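You operate a simulated robot arm through the tools that you are given. There is no shell and no other tool.

You are at the controls of a simulated two-armed robot. One attempt, no reset.

JOB
Set the phone cradle at MID, lock it and stand the phone in it to charge.
Fine: free the lock lever first; lock the cradle before the phone goes in.

It is judged by the outcome, as a careful person would: the job done as asked, and still so three seconds after it is handed in. It fails if anything else is knocked over, pushed out of place, dropped, spilled or broken.

ROBOT AND FRAMES
Two 7-joint arms with two-finger parallel grippers on one trunk that stands fixed in place. Base frame: the origin is at the foot of the trunk, x ahead of it, y to its left, z up; the work surface is at about z = 0.78. Lengths are in m, angles in rad, forces in N, time in s.
The left shoulder is at [0.08, 0.131, 0.947], the right one opposite. With the tool pointing down near the work surface each hand reaches from about 0.4 to 0.86 m from the base axis, measured 20 degrees to its own side. Payload 1.57 kg a hand.
The tool frame of a hand sits at the grasp point between the pads (the TCP): z along the fingers, y along the line on which they close. The tips reach 0.03 m beyond it. Largest opening 0.11 m; finger width 0.024, thickness 0.012; the body of the gripper, 0.048 by 0.112 m, starts 0.078 m behind the TCP.
Orientation is told as [roll, pitch, yaw] about the base's x, y, z axes, in that order, counted from this pose: with the fingers straight down and closing along the base's y, the tool's x points along the base's -x, its y along +y and its z along -z.

CONTROLS
- The arms move only by the tool servo_tool. It takes "left_motion", "right_motion" or both (then of equal length, played together; a hand with none holds still); each is a list that holds one entry, the list of rows, each a list of 7 numbers: the shift along the tool's x, y, z in units of 50 mm (1.0 is 50 mm), then the turn, a rotation vector about the tool's x, y, z in units of 4 degrees (1.0 is 4 degrees), then the finger opening in m, from 0 to 0.11. In form: [[[tx, ty, tz, wx, wy, wz, gripper], ...]]. A call has 1 to 20 rows; each row shifts and turns the commanded pose from where the row before left it, along the tool's axes as they then stand. A call with a number of a shift or a turn outside -1 to 1 is refused whole. Rows are played at 5 a second. More than 0.05 m and 0.15 rad between two rows, or a gripper value outside its range, and nothing of the call is played. A pose out of reach is approached as far as the arm can. The call stops where the force on the tool passes 80 N (or 10 N more than at its start, if that is more) or the arm is blocked; 0.2 s more then pass. Each finger travels about 0.108 m/s and halts on what it meets, pressing with about 31 N; the grip force reading is that of the motor and also rises with nothing between the fingers. The clock runs only during rows and for 0.2 s after the last one: add rows that do not move to give the fingers time. It gives the time, the measured TCP pose, the force on the tool (base axes), the opening and the grip force at its end, in the units of the frame above (readings bear some noise), with the torque about the TCP (base axes, N m) and any sound that the robot's microphone picked up.
- Cameras (640 x 400 px; columns grow to the right, rows downward): "scene" is now at [-0.0523, 0.025, 1.4512]; the picture's right is [0.20, -0.98, 0.00], its down [-0.32, -0.06, -0.95] and it looks along [0.93, 0.19, -0.32] (base axes); focal length 326 px, centre (320, 200). "left" rides on the left gripper at [0.07, -0.016, -0.141] in its tool frame; the picture's right is [0.23, 0.97, 0.00], its down [-0.85, 0.20, -0.48] and it looks along [-0.47, 0.11, 0.88] (tool axes); focal length 222 px, centre (320, 200). "right" rides on the right gripper at [0.07, 0.016, -0.141] in its tool frame; the picture's right is [-0.23, 0.97, 0.00], its down [-0.86, -0.20, -0.48] and it looks along [-0.47, -0.11, 0.88] (tool axes); focal length 222 px, centre (320, 200). There is no depth. A picture from a camera that has moved, and an enlarged one, comes with that camera's place and axes in the base frame and with its lens. The place of the scene camera against the robot may be out by one fixed shift of up to 0.012 m in any direction.
- snapshot(camera): a new picture of that camera. No time passes.
- aim_head(pan, tilt): turns the head with the scene camera to pan (to the left, within 1.902 rad either way) and tilt (down, from -0.506 to 1.204), counted from straight ahead of the robot. It gives what a move gives.
- zoom(camera, box): a new picture of the part [left, top, right, bottom] of that camera's present view, enlarged. No time passes.
- finish_job(): hands the job in; it is judged then, once.

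Places have to be worked out from the pictures, the camera data and where the tool is seen. Open the grippers and draw the arms clear of the work before you hand the job in, unless the task says otherwise.

The tools are called after "Call:" by a JSON object that holds its "method" and its "body". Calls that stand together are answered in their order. servo_tool: Moves the arms, as the interface text tells. Its arguments: {"type":"object","properties":{"left_motion":{"type":"array"},"right_motion":{"type":"array"}},"required":[]} The other tools are called the same way: aim_head (pan, tilt) turns the head that bears the scene camera; snapshot (camera) takes a picture; zoom (camera, box) takes an enlarged picture of a part of a camera's view; finish_job () hands the job in.

At the start:

```text
time: 0.0
left_tcp_pos: [0.4164, 0.2961, 1.3782]
left_orientation: [-0.001, -0.001, 0.0]
left_wrist_force: [0.6, 0.3, 0.0]
left_torque: [-0.02, 0.0, 0.02]
left_width: 0.1099
left_gripper_force: 0.1
right_tcp_pos: [0.553, -0.0585, 1.2829]
right_orientation: [-0.001, 0.0, 0.001]
right_wrist_force: [0.6, -1.1, -1.4]
right_torque: [-0.02, -0.02, -0.01]
right_width: 0.1099
right_gripper_force: 0.0
head pan, tilt: [0.201, 0.328]
```

scene: 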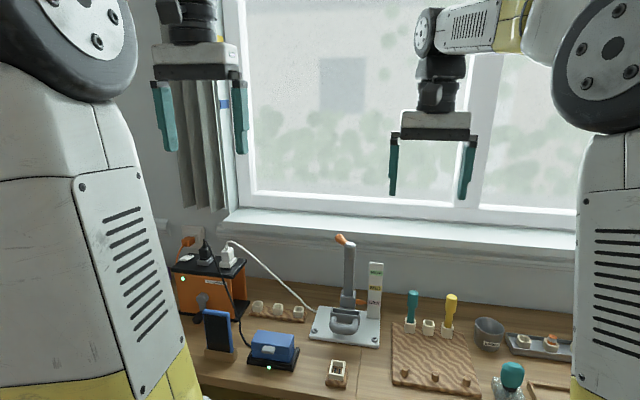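
right: 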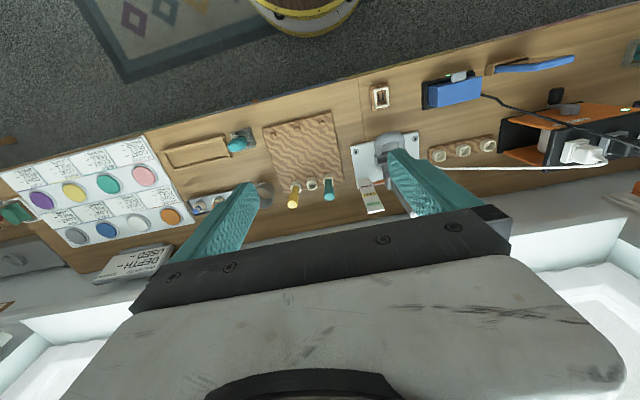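
left: 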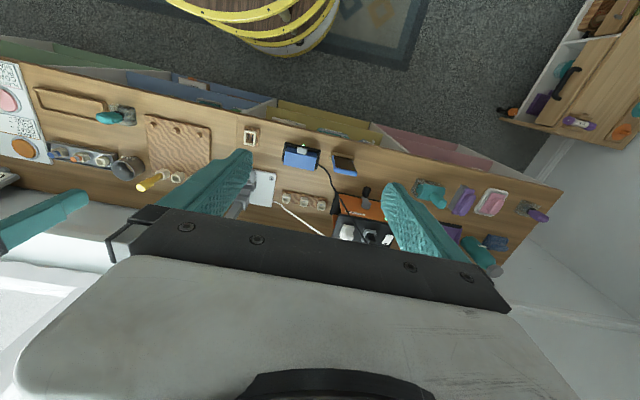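

I'll start by enlarging the scene view around the stand, the phone and the charging things.

Call:
{"method": "zoom", "body": {"camera": "scene", "box": [290, 220, 410, 360]}}

Call:
{"method": "zoom", "body": {"camera": "scene", "box": [160, 220, 320, 390]}}

Call:
{"method": "zoom", "body": {"camera": "right", "box": [340, 50, 640, 220]}}

Call:
{"method": "zoom", "body": {"camera": "left", "box": [220, 110, 420, 250]}}

```text
2.86 times, centred on (350, 290) of scene
camera zoom: at [-0.0523, 0.025, 1.4512], right [0.2, -0.98, 0.0], down [-0.32, -0.06, -0.95], along [0.93, 0.19, -0.32], focal length 932 px, centre (234, -57)
```

zoom: 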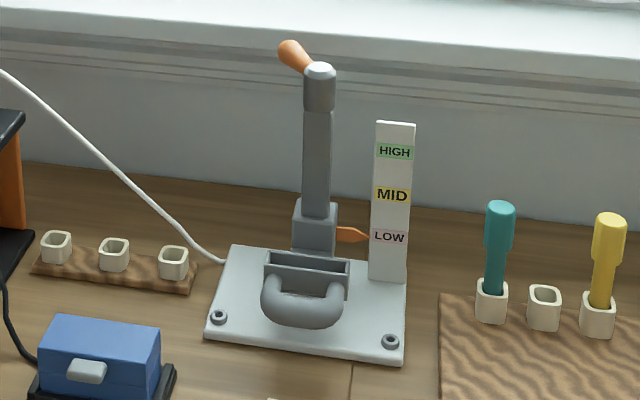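

```text
2.35 times, centred on (240, 305) of scene
camera zoom: at [-0.0523, 0.025, 1.4512], right [0.2, -0.98, 0.0], down [-0.32, -0.06, -0.95], along [0.93, 0.19, -0.32], focal length 768 px, centre (508, -47)
```

zoom: 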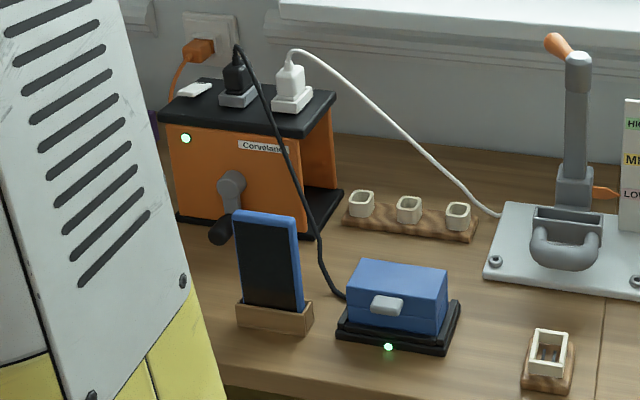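

```text
2.13 times, centred on (490, 135) of right
camera zoom: at [0.483, -0.0436, 1.4254], right [0.23, 0.97, 0.0], down [0.86, -0.2, 0.48], along [0.47, -0.11, -0.88], focal length 474 px, centre (-43, 339)
```

zoom: 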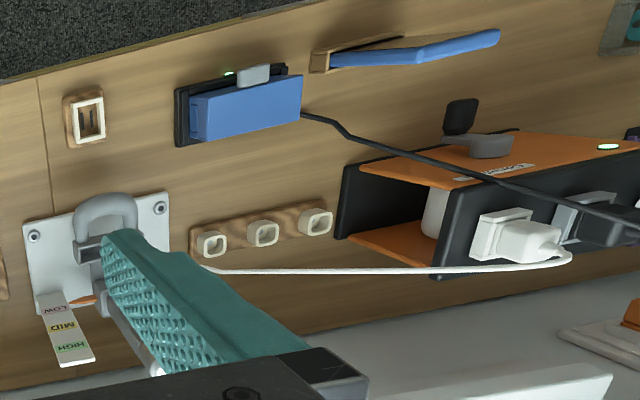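

```text
2.86 times, centred on (320, 180) of left
camera zoom: at [0.3473, 0.2797, 1.5196], right [-0.23, 0.97, 0.0], down [0.85, 0.2, 0.48], along [0.47, 0.11, -0.88], focal length 635 px, centre (320, 257)
```

zoom: 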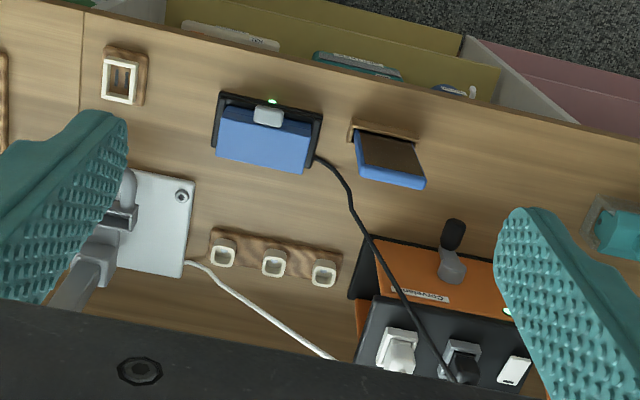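

The stand is near (0.74, 0.11), its pointer is at LOW, and a lever with an orange knob sits on top of the post. I'll bring the right hand's camera round for a closer look, staying well clear of things.

Call:
{"method": "servo_tool", "body": {"right_motion": [[[0.5, 0.6, 0.5, 0, -1, 0, 0.11], [0.5, 0.6, 0.5, 0, -1, 0, 0.11], [0.4, 0.6, 0.5, 0, -1, 0, 0.11], [0.3, 0.6, 0.4, 0, -1, 0, 0.11], [0.3, 0.6, 0.4, 0, -1, 0, 0.11], [0.3, 0.6, 0.4, 0, -1, 0, 0.11], [0, 0, 0, 0, -1, 0, 0.11], [0, 0, 0, 0, 0, 0, 0.11]]]}}

```text
time: 1.8
left_tcp_pos: [0.4181, 0.296, 1.3786]
left_orientation: [-0.002, 0.0, -0.001]
left_wrist_force: [0.7, 0.4, -0.5]
left_torque: [0.03, -0.01, 0.04]
left_width: 0.1098
left_gripper_force: 0.0
right_tcp_pos: [0.462, 0.121, 1.134]
right_orientation: [-0.001, -0.488, 0.003]
right_wrist_force: [-0.2, 0.4, -0.6]
right_torque: [0.0, -0.04, 0.02]
right_width: 0.1101
right_gripper_force: 0.0
head pan, tilt: [0.201, 0.328]
```

The right hand is in place, so I'll look through its camera.

Call:
{"method": "snapshot", "body": {"camera": "right"}}

Call:
{"method": "zoom", "body": {"camera": "right", "box": [240, 90, 420, 210]}}

Call:
{"method": "snapshot", "body": {"camera": "scene"}}

```text
taken
camera right: at [0.3326, 0.1357, 1.2263], right [0.2, 0.97, 0.11], down [0.53, -0.2, 0.82], along [0.82, -0.11, -0.56], focal length 222 px, centre (320, 200)
```

right: 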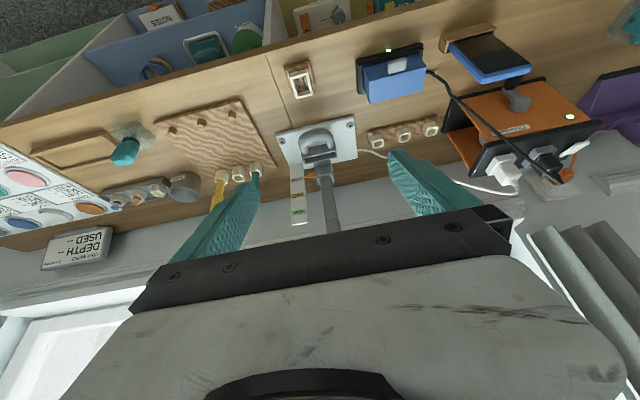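

```text
3.33 times, centred on (330, 150) of right
camera zoom: at [0.3326, 0.1357, 1.2263], right [0.2, 0.97, 0.11], down [0.53, -0.2, 0.82], along [0.82, -0.11, -0.56], focal length 740 px, centre (287, 367)
```

zoom: 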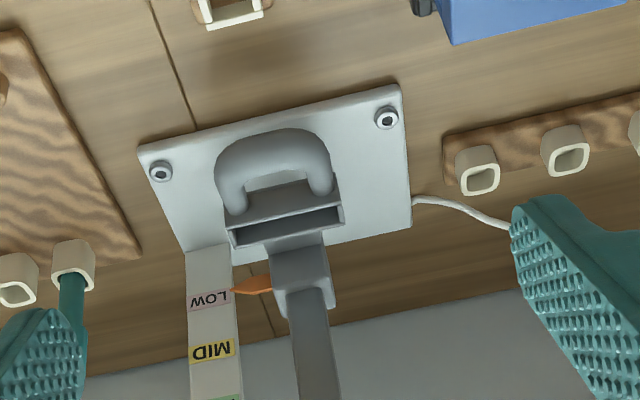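

```text
taken
```

scene: 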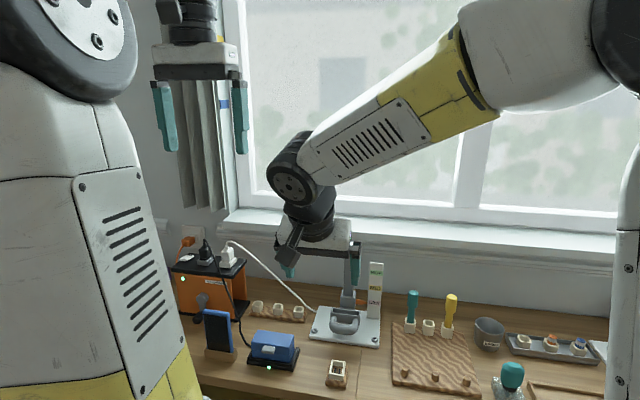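

The cradle has a slot box with a U-handle at its front, riding on a sleeve whose pointer is at LOW. The lever is hidden by the gripper here, so I'll raise the hand to see the top of the post.

Call:
{"method": "servo_tool", "body": {"right_motion": [[[-0.75, 0, -0.86, 0, 0.4, 0, 0.11], [-0.75, 0, -0.86, 0, 0.4, 0, 0.11], [-0.75, 0, -0.86, 0, 0.4, 0, 0.11], [0, 0, 0, 0, 0, 0, 0.11], [0, 0, 0, 0, 0, 0, 0.11]]]}}

Call:
{"method": "snapshot", "body": {"camera": "right"}}

Call:
{"method": "zoom", "body": {"camera": "right", "box": [240, 110, 400, 230]}}

```text
refused: row 1 steps farther than a row can; nothing moved
```

```text
taken
camera right: at [0.3326, 0.1357, 1.2263], right [0.2, 0.97, 0.11], down [0.53, -0.2, 0.82], along [0.82, -0.11, -0.56], focal length 222 px, centre (320, 200)
```

right: 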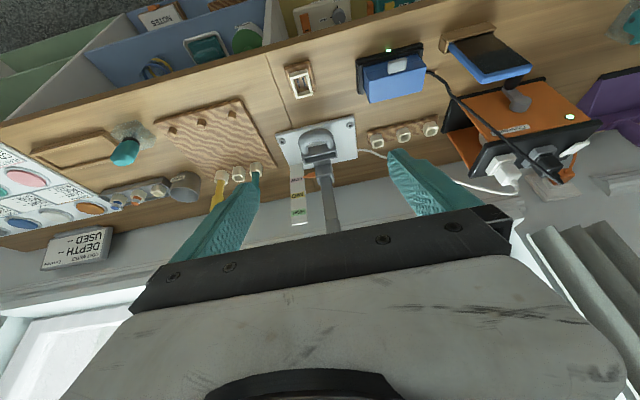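

```text
3.33 times, centred on (320, 170) of right
camera zoom: at [0.3326, 0.1357, 1.2263], right [0.2, 0.97, 0.11], down [0.53, -0.2, 0.82], along [0.82, -0.11, -0.56], focal length 740 px, centre (320, 300)
```

zoom: 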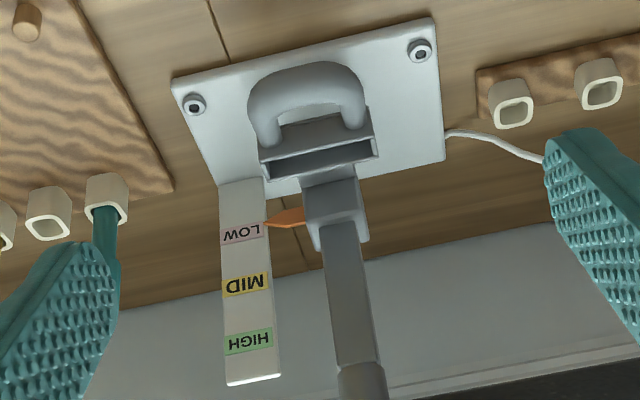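

The row step counts as the norm of the whole shift, so I'll use smaller steps.

Call:
{"method": "servo_tool", "body": {"right_motion": [[[-0.55, 0, -0.64, 0, 0.3, 0, 0.11], [-0.55, 0, -0.64, 0, 0.3, 0, 0.11], [-0.55, 0, -0.64, 0, 0.3, 0, 0.11], [-0.55, 0, -0.64, 0, 0.3, 0, 0.11], [0, 0, 0, 0, 0, 0, 0.11], [0, 0, 0, 0, 0, 0, 0.11]]]}}

Call:
{"method": "snapshot", "body": {"camera": "right"}}

Call:
{"method": "zoom", "body": {"camera": "right", "box": [240, 110, 400, 230]}}

```text
time: 3.2
left_tcp_pos: [0.4171, 0.2954, 1.3794]
left_orientation: [0.0, -0.001, 0.0]
left_wrist_force: [-0.4, -0.7, -1.1]
left_torque: [0.0, -0.02, 0.04]
left_width: 0.1098
left_gripper_force: 0.0
right_tcp_pos: [0.5033, 0.1212, 1.2957]
right_orientation: [0.0, -0.403, 0.002]
right_wrist_force: [0.2, 0.3, 0.8]
right_torque: [-0.01, 0.01, -0.01]
right_width: 0.1099
right_gripper_force: 0.1
head pan, tilt: [0.201, 0.328]
```

```text
taken
camera right: at [0.3837, 0.1353, 1.3992], right [0.21, 0.97, 0.09], down [0.6, -0.2, 0.78], along [0.77, -0.11, -0.62], focal length 222 px, centre (320, 200)
```

right: 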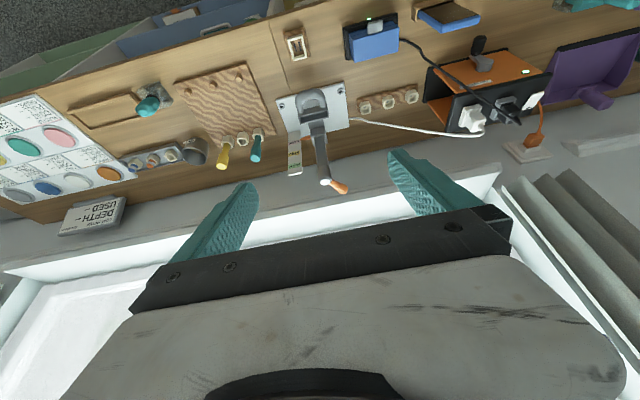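

```text
3.33 times, centred on (320, 170) of right
camera zoom: at [0.3837, 0.1353, 1.3992], right [0.21, 0.97, 0.09], down [0.6, -0.2, 0.78], along [0.77, -0.11, -0.62], focal length 740 px, centre (320, 300)
```

zoom: 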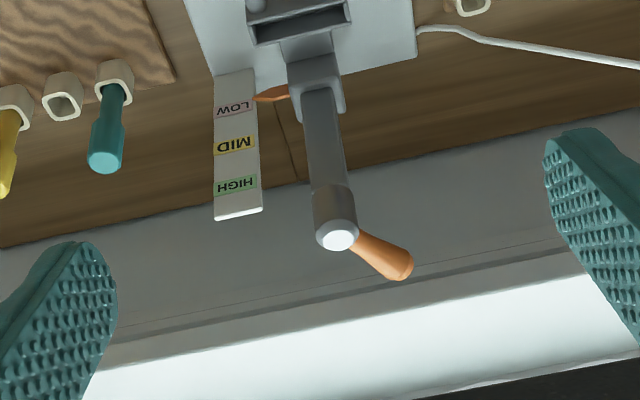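

The hub top is at about (0.75, 0.10, 1.053). The orange lever lies horizontal with its tip at about (0.80, 0.14, 1.05). I'll get a closer top view of it.

Call:
{"method": "servo_tool", "body": {"right_motion": [[[0, 0, 0, 0, 0.965, 0, 0.11], [0, 0, 0, 0, 0.965, 0, 0.11], [0, 0, 0, 0, 0.965, 0, 0.11], [0, 0, 0, 0, 0.965, 0, 0.11], [0, 0, 0, 0, 0.965, 0, 0.11], [0, 0, 0, 0, 0.965, 0, 0.11], [-0.785, 0.1, 0.33, 0, 0, 0, 0.11], [-0.785, 0.1, 0.33, 0, 0, 0, 0.11], [-0.785, 0.1, 0.33, 0, 0, 0, 0.11], [-0.785, 0.1, 0.33, 0, 0, 0, 0.11], [0, 0, 0, 0, 0, 0, 0.11], [0, 0, 0, 0, 0, 0, 0.11]]]}}

Call:
{"method": "snapshot", "body": {"camera": "right"}}

Call:
{"method": "zoom", "body": {"camera": "right", "box": [240, 110, 400, 230]}}

Call:
{"method": "snapshot", "body": {"camera": "scene"}}

```text
time: 5.8
left_tcp_pos: [0.4174, 0.2971, 1.3781]
left_orientation: [-0.001, 0.001, 0.0]
left_wrist_force: [0.2, 0.4, -0.3]
left_torque: [0.01, 0.0, 0.01]
left_width: 0.11
left_gripper_force: 0.0
right_tcp_pos: [0.6458, 0.1375, 1.2313]
right_orientation: [0.002, 0.001, 0.001]
right_wrist_force: [-0.9, -0.9, -0.7]
right_torque: [0.01, 0.02, 0.0]
right_width: 0.1099
right_gripper_force: 0.0
right hand out of reach, approached as far as the arm can: row 10
head pan, tilt: [0.201, 0.328]
```

```text
taken
camera right: at [0.5759, 0.1528, 1.3734], right [0.23, 0.97, 0.0], down [0.86, -0.2, 0.48], along [0.47, -0.11, -0.88], focal length 222 px, centre (320, 200)
```

right: 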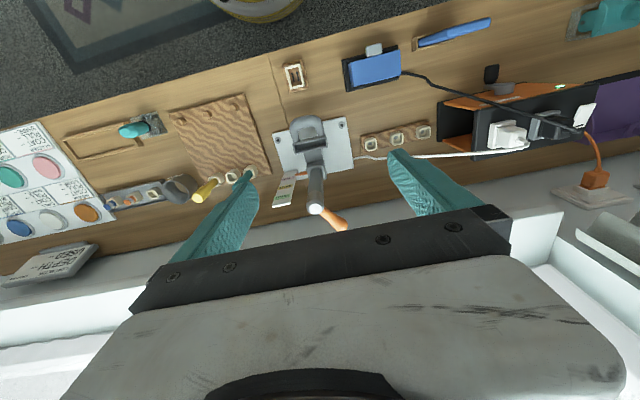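

```text
3.33 times, centred on (320, 170) of right
camera zoom: at [0.5759, 0.1528, 1.3734], right [0.23, 0.97, 0.0], down [0.86, -0.2, 0.48], along [0.47, -0.11, -0.88], focal length 740 px, centre (320, 300)
```

zoom: 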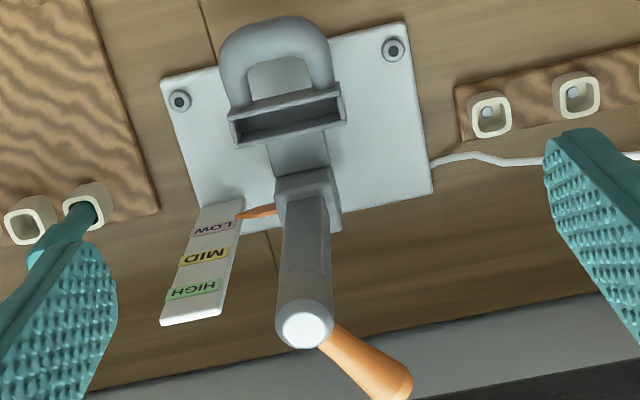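

```text
taken
```

scene: 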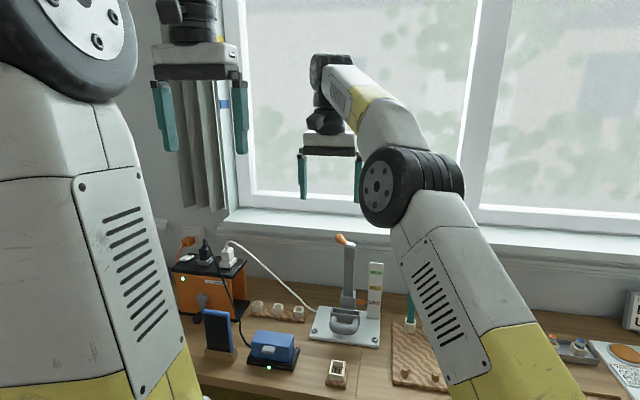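

The right arm is near its reach limit up there. I'll bring it down and back for a lower, closer view of the cradle.

Call:
{"method": "servo_tool", "body": {"right_motion": [[[0.4, -0.05, 0.75, 0, 0, 0, 0.11], [0.4, -0.05, 0.75, 0, 0, 0, 0.11], [0.4, -0.05, 0.75, 0, 0, 0, 0.11], [0.4, -0.05, 0.75, 0, 0, 0, 0.11], [0.4, -0.05, 0.75, 0, 0, 0, 0.11], [0, 0, 0.7, 0, 0, 0, 0.11], [0, 0, 0, 0, -0.955, 0, 0.11], [0, 0, 0, 0, -0.955, 0, 0.11], [0, 0, 0, 0, -0.955, 0, 0.11], [0, 0, 0, 0, -0.955, 0, 0.11], [0, 0, 0, 0, -0.955, 0, 0.11], [0, 0, 0, 0, -0.955, 0, 0.11], [0, 0, 0, 0, -0.955, 0, 0.11], [0, 0, 0, 0, -0.955, 0, 0.11], [0, 0, 0, 0, -0.955, 0, 0.11], [0, 0, 0, 0, 0, 0, 0.11]]]}}

Call:
{"method": "snapshot", "body": {"camera": "right"}}

Call:
{"method": "zoom", "body": {"camera": "right", "box": [220, 90, 400, 225]}}

Call:
{"method": "snapshot", "body": {"camera": "scene"}}

```text
time: 9.2
left_tcp_pos: [0.4175, 0.2955, 1.3775]
left_orientation: [-0.001, 0.001, 0.001]
left_wrist_force: [-0.1, 0.5, -0.2]
left_torque: [0.0, -0.01, -0.07]
left_width: 0.1098
left_gripper_force: 0.1
right_tcp_pos: [0.546, 0.1253, 1.0095]
right_orientation: [0.001, -0.601, 0.003]
right_wrist_force: [-0.6, -0.2, -0.7]
right_torque: [0.02, 0.0, -0.01]
right_width: 0.1098
right_gripper_force: 0.0
head pan, tilt: [0.201, 0.328]
```

```text
taken
camera right: at [0.4077, 0.14, 1.0876], right [0.19, 0.97, 0.13], down [0.43, -0.2, 0.88], along [0.88, -0.11, -0.46], focal length 222 px, centre (320, 200)
```

right: 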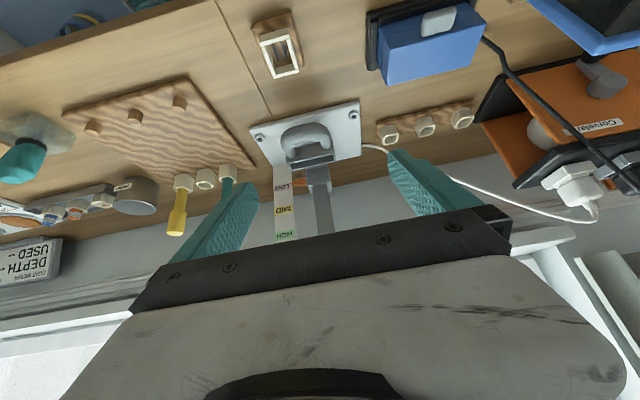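

```text
2.96 times, centred on (310, 158) of right
camera zoom: at [0.4077, 0.14, 1.0876], right [0.19, 0.97, 0.13], down [0.43, -0.2, 0.88], along [0.88, -0.11, -0.46], focal length 658 px, centre (350, 326)
```

zoom: 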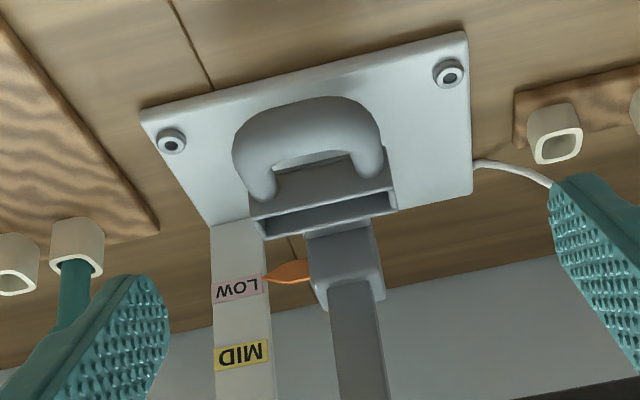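

```text
taken
```

scene: 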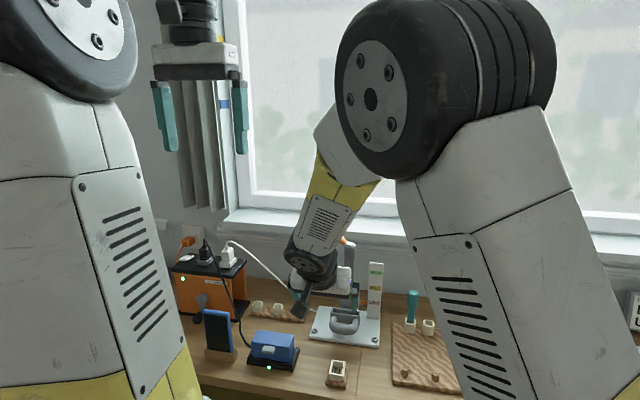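

From three views I place these points:
- The U-handle's front edge is at about (0.639, 0.10, 0.837), with outer sides at y≈0.06 and 0.137.
- The slot is at x 0.69–0.717 with its rim at z≈0.858.
- The marks are LOW 0.848, MID 0.898 and HIGH 0.948.

I'll take the right hand to a pre-grasp in front of the handle, pitched 45°.

Call:
{"method": "servo_tool", "body": {"right_motion": [[[0, 0, 0, 0, -0.95, 0, 0.11], [0, 0, 0, 0, -0.95, 0, 0.11], [0, 0, 0, 0, -0.95, 0, 0.11], [0.28, -0.18, 0.663, 0, 0, 0, 0.11], [0.28, -0.18, 0.663, 0, 0, 0, 0.11], [0.28, -0.18, 0.663, 0, 0, 0, 0.11], [0, 0, 0, 0, 0, 0, 0.11], [0, 0, 0, 0, 0, 0, 0.11]]]}}

Call:
{"method": "snapshot", "body": {"camera": "right"}}

Call:
{"method": "zoom", "body": {"camera": "right", "box": [210, 80, 430, 245]}}

Call:
{"method": "zoom", "body": {"camera": "scene", "box": [260, 210, 420, 370]}}

```text
time: 10.4
left_tcp_pos: [0.417, 0.2988, 1.3751]
left_orientation: [-0.001, 0.006, 0.01]
left_wrist_force: [0.6, 0.1, 0.1]
left_torque: [0.03, -0.04, 0.01]
left_width: 0.1102
left_gripper_force: 0.0
right_tcp_pos: [0.5765, 0.1257, 0.9941]
right_orientation: [0.228, -0.804, -0.164]
right_wrist_force: [-0.2, 0.2, 0.5]
right_torque: [0.0, -0.03, -0.03]
right_width: 0.1099
right_gripper_force: 0.1
head pan, tilt: [0.201, 0.328]
stopped in row 6 (right hand): the arm was blocked; the commanded pose is now the measured one
```

```text
taken
camera right: at [0.4244, 0.1354, 1.044], right [0.16, 0.94, 0.32], down [0.24, -0.35, 0.91], along [0.96, -0.07, -0.28], focal length 222 px, centre (320, 200)
```

right: 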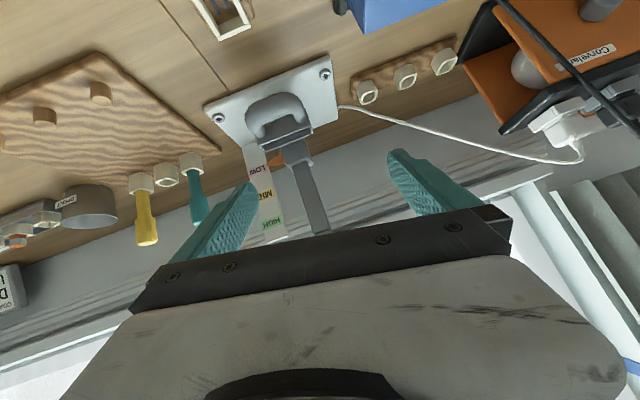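

```text
2.42 times, centred on (320, 162) of right
camera zoom: at [0.4244, 0.1354, 1.044], right [0.16, 0.94, 0.32], down [0.24, -0.35, 0.91], along [0.96, -0.07, -0.28], focal length 538 px, centre (320, 291)
```

zoom: 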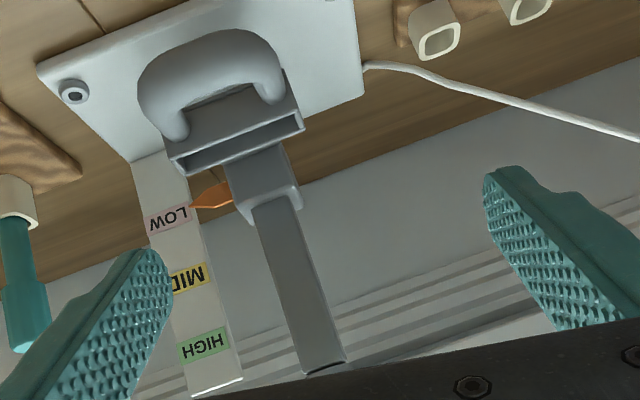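

```text
2.50 times, centred on (340, 290) of scene
camera zoom: at [-0.0527, 0.025, 1.4512], right [0.2, -0.98, 0.0], down [-0.32, -0.06, -0.95], along [0.93, 0.19, -0.32], focal length 816 px, centre (270, -25)
```

zoom: 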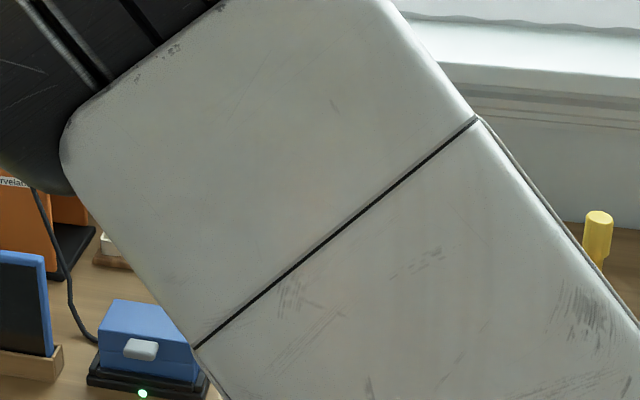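

The right arm was blocked and the left hand shifted slightly, so its elbow may have met the left arm or the trunk. I'll look at the scene.

Call:
{"method": "snapshot", "body": {"camera": "scene"}}

Call:
{"method": "snapshot", "body": {"camera": "left"}}

```text
taken
```

scene: 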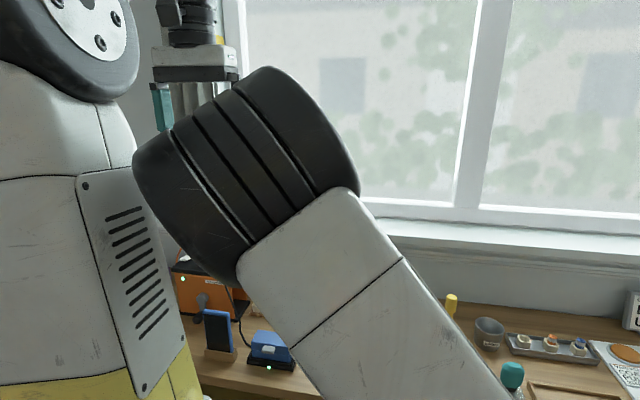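

```text
taken
camera left: at [0.3491, 0.2819, 1.5176], right [-0.23, 0.97, 0.0], down [0.86, 0.21, 0.47], along [0.46, 0.11, -0.88], focal length 222 px, centre (320, 200)
```

left: 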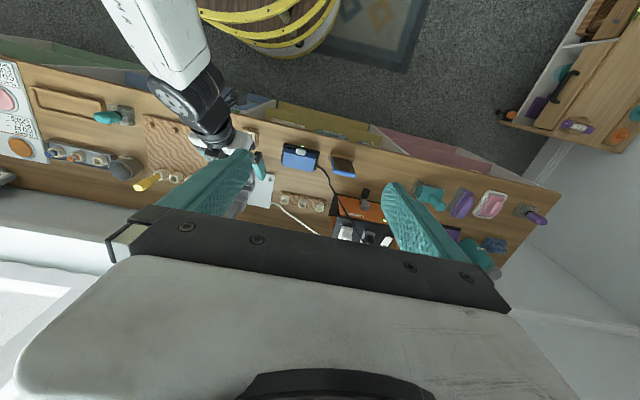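

The right elbow swung across into the left arm. I'll undo that by turning the hand back to the earlier pitch and drawing it back to the right.

Call:
{"method": "servo_tool", "body": {"right_motion": [[[0.15, -0.2, -0.2, 0.43, 0.78, -0.37, 0.11], [0.15, -0.2, -0.2, 0.43, 0.78, -0.37, 0.11], [0.15, -0.2, -0.2, 0.43, 0.78, -0.37, 0.11], [0.15, -0.2, -0.2, 0.43, 0.78, -0.37, 0.11], [0, 0, 0, 0, 0, 0, 0.11], [0, 0, 0, 0, 0, 0, 0.11]]]}}

Call:
{"method": "snapshot", "body": {"camera": "scene"}}

```text
time: 11.8
left_tcp_pos: [0.4189, 0.299, 1.3747]
left_orientation: [-0.002, 0.005, 0.007]
left_wrist_force: [0.8, -0.2, -0.3]
left_torque: [0.0, 0.0, 0.01]
left_width: 0.1099
left_gripper_force: 0.0
right_tcp_pos: [0.5279, 0.0863, 1.0014]
right_orientation: [-0.001, -0.595, 0.001]
right_wrist_force: [0.2, 0.4, 0.1]
right_torque: [0.01, -0.05, 0.02]
right_width: 0.11
right_gripper_force: 0.0
head pan, tilt: [0.201, 0.328]
```

```text
taken
```

scene: 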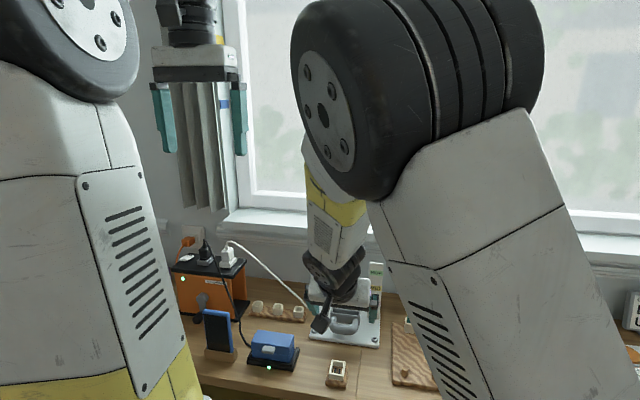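

The elbow is back out to the right, and pitch -0.6 works. I'll keep that pitch and go to the pre-grasp over the handle, watching the elbow.

Call:
{"method": "servo_tool", "body": {"right_motion": [[[-0.09, 0.06, 0.64, 0, 0, 0, 0.11], [-0.09, 0.06, 0.64, 0, 0, 0, 0.11], [-0.09, 0.06, 0.64, 0, 0, 0, 0.11], [-0.09, 0.06, 0.64, 0, 0, 0, 0.11], [0, 0, 0, 0, 0, 0, 0.11], [0, 0, 0, 0, 0, 0, 0.11]]]}}

Call:
{"method": "snapshot", "body": {"camera": "scene"}}

Call:
{"method": "zoom", "body": {"camera": "right", "box": [190, 20, 450, 215]}}

```text
time: 13.2
left_tcp_pos: [0.4196, 0.2991, 1.3758]
left_orientation: [-0.003, 0.007, 0.007]
left_wrist_force: [-0.4, -0.6, 0.6]
left_torque: [0.02, -0.04, 0.01]
left_width: 0.1101
left_gripper_force: 0.1
right_tcp_pos: [0.6115, 0.0987, 0.9066]
right_orientation: [-0.002, -0.597, 0.002]
right_wrist_force: [-0.3, 0.0, 0.7]
right_torque: [-0.02, 0.02, 0.0]
right_width: 0.1101
right_gripper_force: 0.0
head pan, tilt: [0.201, 0.328]
```

```text
taken
```

scene: 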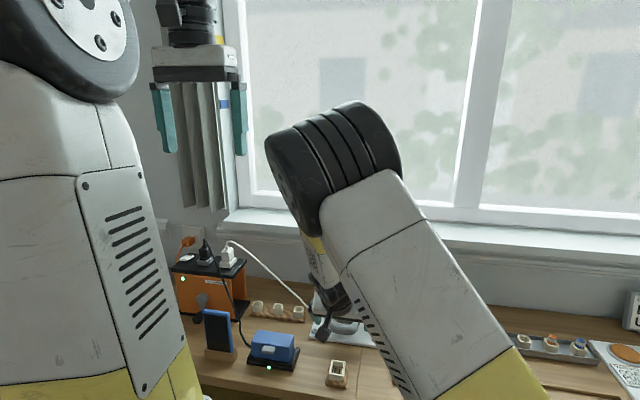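

```text
2.05 times, centred on (320, 118) of right
camera zoom: at [0.474, 0.114, 0.9842], right [0.19, 0.97, 0.13], down [0.44, -0.2, 0.88], along [0.88, -0.11, -0.46], focal length 456 px, centre (320, 369)
```

zoom: 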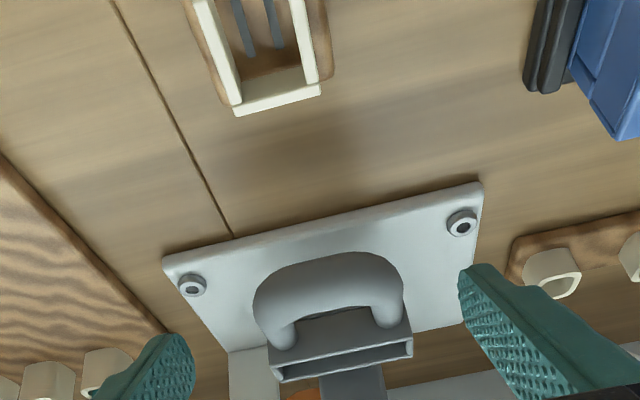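

The right elbow sits in the middle, where the left forearm would pass. I'll free the lever with the left arm first, so I'm withdrawing the right arm to its own side.

Call:
{"method": "servo_tool", "body": {"right_motion": [[[0, 0, -0.8, 0, 0, 0, 0.11], [0, 0, -0.8, 0, 0, 0, 0.11], [0, -0.5, -0.6, 0, 0.5, 0, 0.11], [0, -0.8, -0.2, 0, 0.9, 0, 0.11], [0, -0.8, -0.2, 0, 0.9, 0, 0.11], [0, -0.8, -0.2, 0, 0.9, 0, 0.11], [0, -0.8, -0.2, 0, 0.9, 0, 0.11], [0, -0.8, -0.2, 0, 0.9, 0, 0.11], [0, -0.8, -0.2, 0, 0.9, 0, 0.11], [0, -0.8, -0.2, 0, 0.9, 0, 0.11], [0, -0.8, -0.2, 0, 0.9, 0, 0.11], [0, -0.4, -0.2, 0, 0.9, 0, 0.11], [0, 0, 0, 0, 0, 0, 0.11]]]}}

Call:
{"method": "snapshot", "body": {"camera": "scene"}}

```text
time: 16.0
left_tcp_pos: [0.4185, 0.2979, 1.3744]
left_orientation: [-0.002, 0.007, 0.006]
left_wrist_force: [-0.2, 0.2, -0.3]
left_torque: [0.01, -0.01, -0.02]
left_width: 0.1101
left_gripper_force: 0.1
right_tcp_pos: [0.524, -0.2651, 1.0811]
right_orientation: [-0.003, 0.003, 0.002]
right_wrist_force: [0.3, 0.2, 0.4]
right_torque: [0.0, -0.01, 0.02]
right_width: 0.11
right_gripper_force: 0.2
head pan, tilt: [0.201, 0.328]
```

```text
taken
```

scene: 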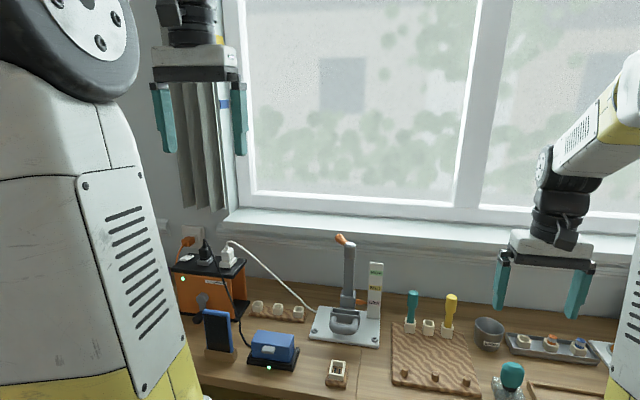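

The left arm is clear to go. I'll turn the left hand to yaw +0.5 and pitch -0.4 so it straddles the lever, then move part of the way in.

Call:
{"method": "servo_tool", "body": {"left_motion": [[[0, 0, 0, 0, 0, -0.895, 0.09], [0, 0, 0, 0, 0, -0.895, 0.09], [0, 0, 0, 0, 0, -0.895, 0.09], [0, 0, 0, 0, 0, -0.895, 0.09], [0, 0, 0, 0, 0, -0.895, 0.09], [0, 0, 0, 0, 0, -0.895, 0.09], [0, 0, 0, 0, 0, -0.895, 0.09], [0, 0, 0, 0, 0, -0.895, 0.09], [0, 0, 0, 0, -0.955, 0, 0.09], [0, 0, 0, 0, -0.955, 0, 0.09], [0, 0, 0, 0, -0.955, 0, 0.09], [0, 0, 0, 0, -0.955, 0, 0.09], [0, 0, 0, 0, -0.955, 0, 0.09], [0, 0, 0, 0, -0.955, 0, 0.09], [-0.208, -0.656, 0.581, 0, 0, 0, 0.09], [-0.208, -0.656, 0.581, 0, 0, 0, 0.09], [-0.208, -0.656, 0.581, 0, 0, 0, 0.09], [-0.208, -0.656, 0.581, 0, 0, 0, 0.09], [-0.208, -0.656, 0.581, 0, 0, 0, 0.09], [0, 0, 0, 0, 0, 0, 0.09]]]}}

Call:
{"method": "snapshot", "body": {"camera": "scene"}}

Call:
{"method": "snapshot", "body": {"camera": "left"}}

```text
time: 20.2
left_tcp_pos: [0.5902, 0.2041, 1.2616]
left_orientation: [0.003, -0.392, 0.505]
left_wrist_force: [0.4, -0.4, 0.0]
left_torque: [0.01, -0.03, 0.01]
left_width: 0.0899
left_gripper_force: 0.1
right_tcp_pos: [0.5232, -0.2648, 1.0813]
right_orientation: [-0.002, 0.006, 0.0]
right_wrist_force: [0.0, 0.5, 0.2]
right_torque: [0.02, -0.03, 0.04]
right_width: 0.11
right_gripper_force: 0.0
head pan, tilt: [0.201, 0.328]
```

```text
taken
```

scene: 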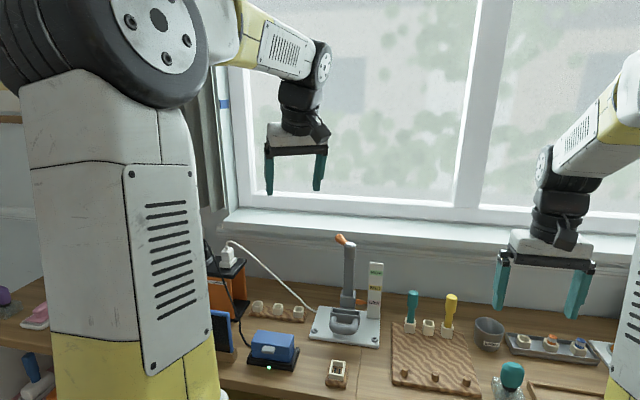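

```text
taken
camera left: at [0.4942, 0.1322, 1.3648], right [-0.66, 0.75, -0.08], down [0.43, 0.47, 0.77], along [0.62, 0.47, -0.63], focal length 222 px, centre (320, 200)
```

left: 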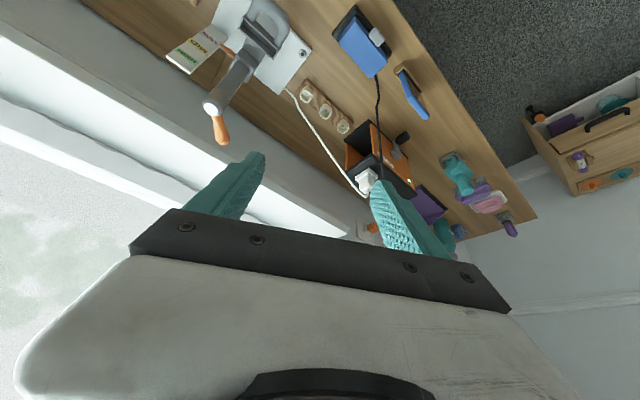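

The elbow stays out to the left. I'll continue to the waypoint above the lever.

Call:
{"method": "servo_tool", "body": {"left_motion": [[[-0.208, -0.656, 0.581, 0, 0, 0, 0.08], [-0.208, -0.656, 0.581, 0, 0, 0, 0.08], [-0.208, -0.656, 0.581, 0, 0, 0, 0.08], [-0.208, -0.656, 0.581, 0, 0, 0, 0.08], [-0.208, -0.45, 0.4, 0, 0, 0, 0.08], [0, 0, 0, 0, 0, 0, 0.08], [0, 0, 0, 0, 0, 0, 0.08]]]}}

Call:
{"method": "snapshot", "body": {"camera": "scene"}}

Call:
{"method": "snapshot", "body": {"camera": "left"}}

Call:
{"method": "zoom", "body": {"camera": "left", "box": [210, 60, 430, 225]}}

```text
time: 21.8
left_tcp_pos: [0.7508, 0.1197, 1.1553]
left_orientation: [0.003, -0.392, 0.507]
left_wrist_force: [-0.2, 0.5, 0.7]
left_torque: [-0.01, 0.0, 0.0]
left_width: 0.0801
left_gripper_force: 0.1
right_tcp_pos: [0.5237, -0.2652, 1.0817]
right_orientation: [-0.003, 0.006, 0.001]
right_wrist_force: [-0.6, -0.8, -0.4]
right_torque: [0.01, 0.05, 0.03]
right_width: 0.1099
right_gripper_force: 0.0
head pan, tilt: [0.201, 0.328]
```

```text
taken
```

scene: 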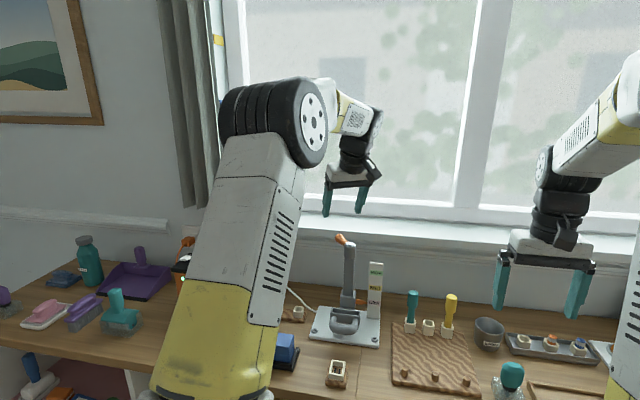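

```text
taken
camera left: at [0.6541, 0.0472, 1.2585], right [-0.66, 0.75, -0.08], down [0.43, 0.47, 0.77], along [0.62, 0.47, -0.63], focal length 222 px, centre (320, 200)
```

left: 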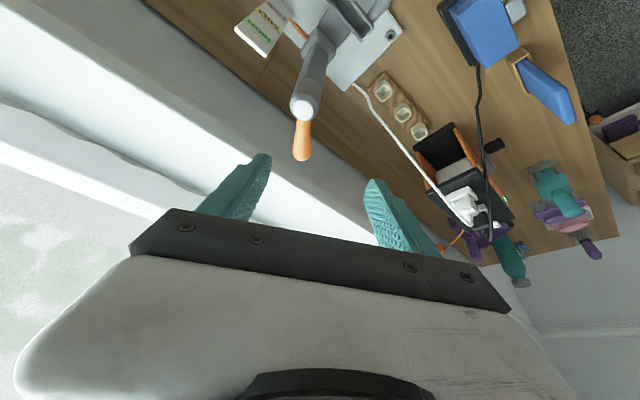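

```text
2.42 times, centred on (320, 142) of left
camera zoom: at [0.6541, 0.0472, 1.2585], right [-0.66, 0.75, -0.08], down [0.43, 0.47, 0.77], along [0.62, 0.47, -0.63], focal length 538 px, centre (320, 339)
```

zoom: 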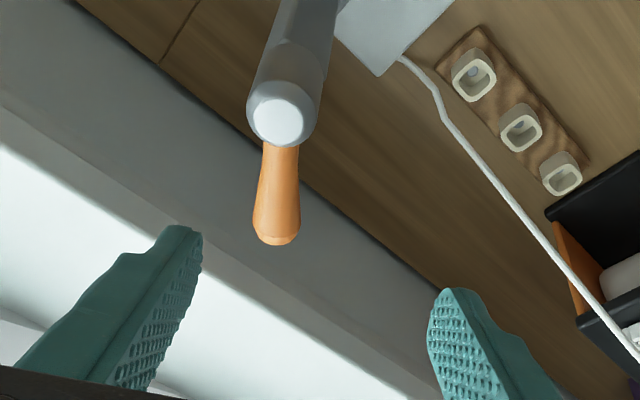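

The lever runs about 36° left of forward, the hub axis is at about (0.758, 0.098), and the tip is at about (0.82, 0.14). The sill is clear behind. I'll descend to straddle the lever.

Call:
{"method": "servo_tool", "body": {"left_motion": [[[0, -0.32, 0, 0, 0, 0, 0.08], [-0.02, 0, 0.575, 0, 0, 0, 0.08], [-0.02, 0, 0.575, 0, 0, 0, 0.08], [-0.02, 0, 0.575, 0, 0, 0, 0.08], [-0.01, 0, 0.575, 0, 0, 0, 0.08], [0, 0, 0, 0, 0, 0, 0.08], [0, 0, 0, 0, 0, 0, 0.08]]]}}

Call:
{"method": "snapshot", "body": {"camera": "left"}}

Call:
{"method": "zoom", "body": {"camera": "scene", "box": [270, 150, 430, 360]}}

```text
time: 23.4
left_tcp_pos: [0.7995, 0.1291, 1.0506]
left_orientation: [0.005, -0.392, 0.506]
left_wrist_force: [-0.5, 0.0, -0.1]
left_torque: [0.03, 0.0, 0.03]
left_width: 0.0801
left_gripper_force: 0.0
right_tcp_pos: [0.5246, -0.2656, 1.0802]
right_orientation: [-0.001, 0.006, 0.0]
right_wrist_force: [-0.2, 0.3, -0.5]
right_torque: [-0.02, 0.0, 0.01]
right_width: 0.1101
right_gripper_force: 0.1
head pan, tilt: [0.201, 0.328]
```

```text
taken
camera left: at [0.7036, 0.0574, 1.1543], right [-0.66, 0.75, -0.08], down [0.43, 0.47, 0.77], along [0.62, 0.47, -0.63], focal length 222 px, centre (320, 200)
```

left: 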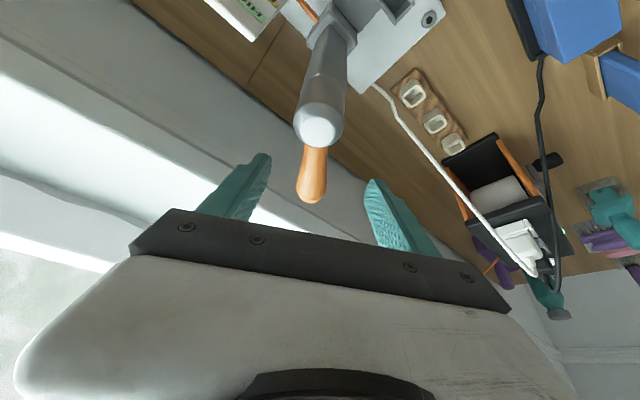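

```text
1.90 times, centred on (350, 255) of scene
camera zoom: at [-0.0522, 0.0249, 1.4512], right [0.2, -0.98, 0.0], down [-0.32, -0.06, -0.95], along [0.93, 0.19, -0.32], focal length 622 px, centre (263, 95)
```

zoom: 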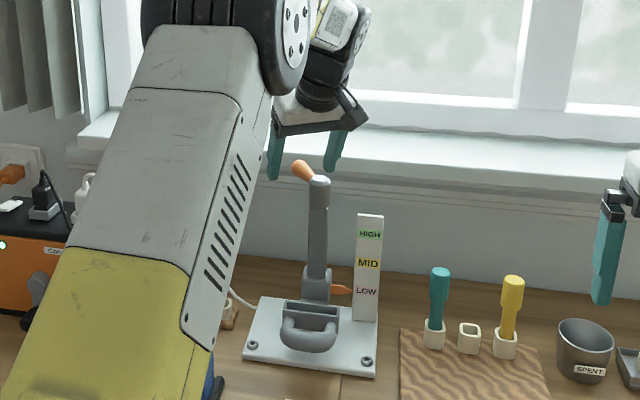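

The lever tip sits between the pads at about (0.816, 0.14, 1.045). I'll narrow the fingers to a loose straddle and nudge counter-clockwise (seen from above) to feel which way it frees.

Call:
{"method": "servo_tool", "body": {"left_motion": [[[0, 0, 0, 0, 0, 0, 0.05], [0, 0, 0, 0, 0, 0, 0.05], [0, 0.15, 0, 0, 0, 0, 0.05], [0, 0.15, 0, 0, 0, 0, 0.05], [0, 0.15, 0, 0, 0, 0, 0.05], [0, 0, 0, 0, 0, 0, 0.05]]]}}

Call:
{"method": "zoom", "body": {"camera": "left", "box": [210, 60, 430, 225]}}

```text
time: 24.8
left_tcp_pos: [0.7885, 0.1489, 1.0511]
left_orientation: [0.003, -0.393, 0.505]
left_wrist_force: [1.2, 0.0, -0.9]
left_torque: [-0.04, -0.04, 0.01]
left_width: 0.0505
left_gripper_force: 0.1
right_tcp_pos: [0.5242, -0.2657, 1.0816]
right_orientation: [-0.002, 0.006, -0.001]
right_wrist_force: [0.3, -0.1, -0.2]
right_torque: [-0.02, -0.02, 0.0]
right_width: 0.1099
right_gripper_force: 0.1
head pan, tilt: [0.201, 0.328]
```

```text
2.42 times, centred on (320, 142) of left
camera zoom: at [0.6922, 0.0771, 1.1542], right [-0.66, 0.75, -0.08], down [0.43, 0.47, 0.77], along [0.62, 0.47, -0.63], focal length 538 px, centre (320, 339)
```

zoom: 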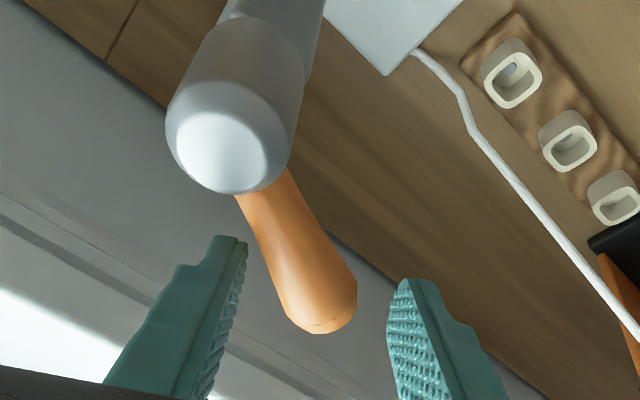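

The lever turned easily from about 36° to 59° with almost no force. I'll keep sweeping it counter-clockwise along its arc, turning the hand with it and watching the force.

Call:
{"method": "servo_tool", "body": {"left_motion": [[[0.085, 0.138, -0.035, -0.382, 0, -0.924, 0.05], [0.09, 0.134, -0.037, -0.382, 0, -0.924, 0.05], [0.096, 0.13, -0.04, -0.382, 0, -0.924, 0.05], [0.1, 0.125, -0.042, -0.382, 0, -0.924, 0.05], [0, 0, 0, 0, 0, 0, 0.05]]]}}

Call:
{"method": "zoom", "body": {"camera": "left", "box": [210, 60, 430, 225]}}

Call:
{"method": "zoom", "body": {"camera": "scene", "box": [270, 150, 430, 360]}}

```text
time: 26.0
left_tcp_pos: [0.7572, 0.1592, 1.0505]
left_orientation: [0.0, -0.394, 0.788]
left_wrist_force: [4.1, 0.3, 0.0]
left_torque: [0.04, -0.08, 0.05]
left_width: 0.0521
left_gripper_force: 0.4
right_tcp_pos: [0.5237, -0.265, 1.0799]
right_orientation: [-0.003, 0.005, 0.001]
right_wrist_force: [-0.4, -0.3, 0.2]
right_torque: [0.02, -0.02, -0.01]
right_width: 0.1098
right_gripper_force: 0.1
head pan, tilt: [0.201, 0.328]
```

```text
2.42 times, centred on (320, 142) of left
camera zoom: at [0.6845, 0.063, 1.1539], right [-0.84, 0.54, -0.08], down [0.29, 0.57, 0.77], along [0.46, 0.62, -0.63], focal length 538 px, centre (320, 339)
```

zoom: 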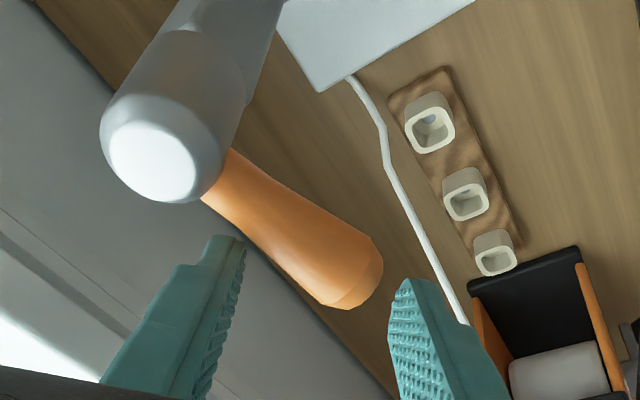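

```text
1.90 times, centred on (350, 255) of scene
camera zoom: at [-0.0521, 0.025, 1.4513], right [0.2, -0.98, 0.0], down [-0.32, -0.06, -0.95], along [0.93, 0.19, -0.32], focal length 622 px, centre (263, 95)
```

zoom: 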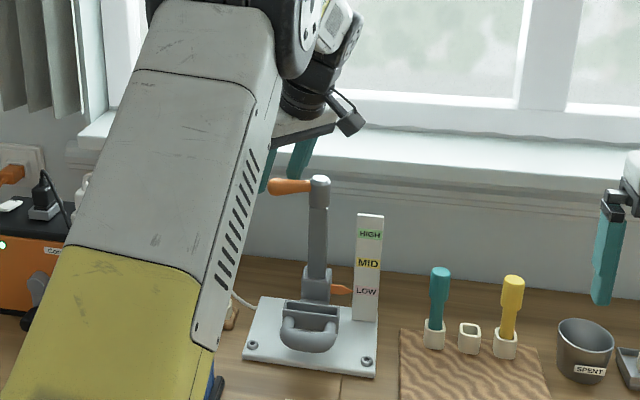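

The lever is now at about 90°, still light at about 4 N. I'll continue round.

Call:
{"method": "servo_tool", "body": {"left_motion": [[[0.088, 0.086, -0.036, -0.382, 0, -0.924, 0.055], [0.089, 0.084, -0.037, -0.382, 0, -0.924, 0.055], [0.091, 0.082, -0.0375, -0.382, 0, -0.924, 0.055], [0.093, 0.08, -0.038, -0.382, 0, -0.924, 0.055], [0.095, 0.078, -0.038, -0.382, 0, -0.924, 0.055], [0, 0, 0, 0, 0, 0, 0.055]]]}}

Call:
{"method": "zoom", "body": {"camera": "left", "box": [210, 60, 430, 225]}}

Call:
{"method": "zoom", "body": {"camera": "scene", "box": [270, 150, 430, 360]}}

```text
time: 27.4
left_tcp_pos: [0.7338, 0.1581, 1.0527]
left_orientation: [-0.013, -0.409, 1.143]
left_wrist_force: [58.7, 34.6, 9.5]
left_torque: [0.17, -1.94, 2.54]
left_width: 0.0894
left_gripper_force: 19.4
right_tcp_pos: [0.5248, -0.2648, 1.0801]
right_orientation: [-0.002, 0.005, -0.002]
right_wrist_force: [0.5, 0.5, 0.5]
right_torque: [0.03, -0.03, 0.03]
right_width: 0.1102
right_gripper_force: 0.2
head pan, tilt: [0.201, 0.328]
```

```text
2.42 times, centred on (320, 142) of left
camera zoom: at [0.6955, 0.0423, 1.1547], right [-0.97, 0.22, -0.1], down [0.06, 0.63, 0.78], along [0.23, 0.75, -0.62], focal length 538 px, centre (320, 339)
```

zoom: 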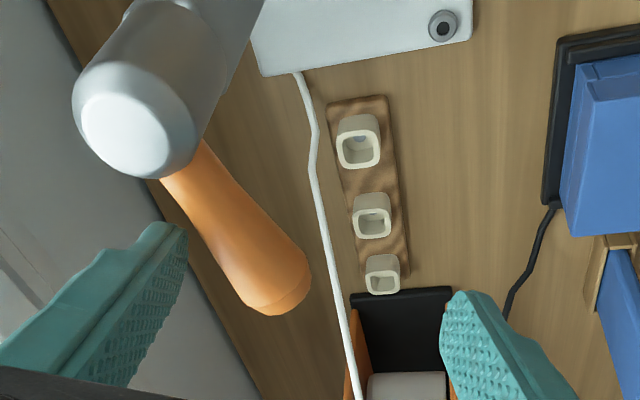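

```text
1.90 times, centred on (350, 255) of scene
camera zoom: at [-0.0497, 0.0267, 1.4513], right [0.2, -0.98, 0.0], down [-0.32, -0.07, -0.95], along [0.93, 0.19, -0.33], focal length 622 px, centre (263, 95)
```

zoom: 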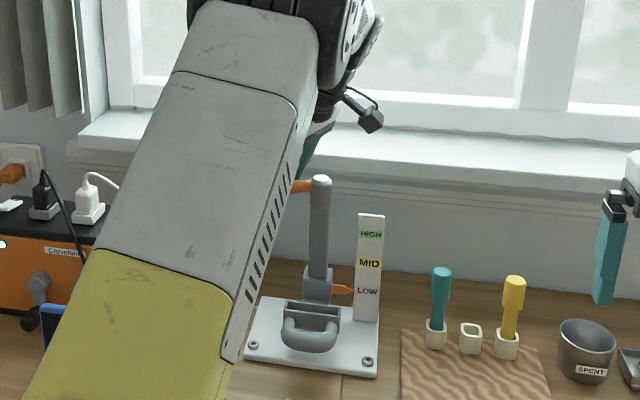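

The lever met its stop at about 97°, and the force rose to about 60 N. It therefore turns roughly 60° from its first position. I'll back off to relieve that force.

Call:
{"method": "servo_tool", "body": {"left_motion": [[[-0.088, -0.21, 0.038, 0, 0, 0, 0.06], [-0.088, -0.21, 0.038, 0, 0, 0, 0.06], [0, 0, 0, 0, 0, 0, 0.06], [0, 0, 0, 0, 0, 0, 0.06]]]}}

Call:
{"method": "zoom", "body": {"camera": "left", "box": [210, 60, 430, 225]}}

```text
time: 28.4
left_tcp_pos: [0.7492, 0.1508, 1.0487]
left_orientation: [0.003, -0.391, 1.136]
left_wrist_force: [-0.5, 0.5, 0.4]
left_torque: [0.04, 0.05, -0.03]
left_width: 0.0599
left_gripper_force: 0.1
right_tcp_pos: [0.5236, -0.2653, 1.0821]
right_orientation: [-0.002, 0.002, -0.003]
right_wrist_force: [0.8, 1.0, 0.1]
right_torque: [0.0, 0.0, 0.01]
right_width: 0.1101
right_gripper_force: 0.0
head pan, tilt: [0.201, 0.328]
```

```text
2.42 times, centred on (320, 142) of left
camera zoom: at [0.7139, 0.036, 1.1526], right [-0.97, 0.22, -0.08], down [0.08, 0.63, 0.77], along [0.22, 0.74, -0.63], focal length 538 px, centre (320, 339)
```

zoom: 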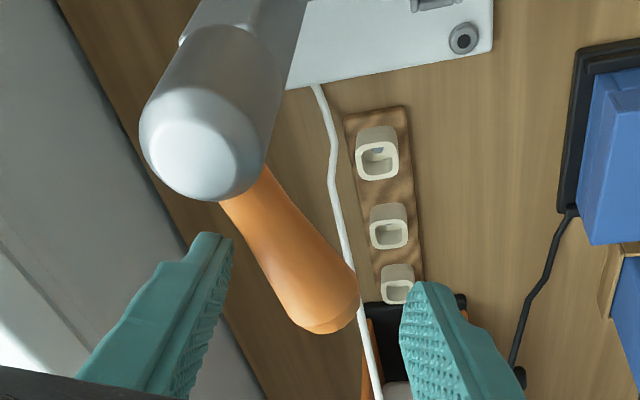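

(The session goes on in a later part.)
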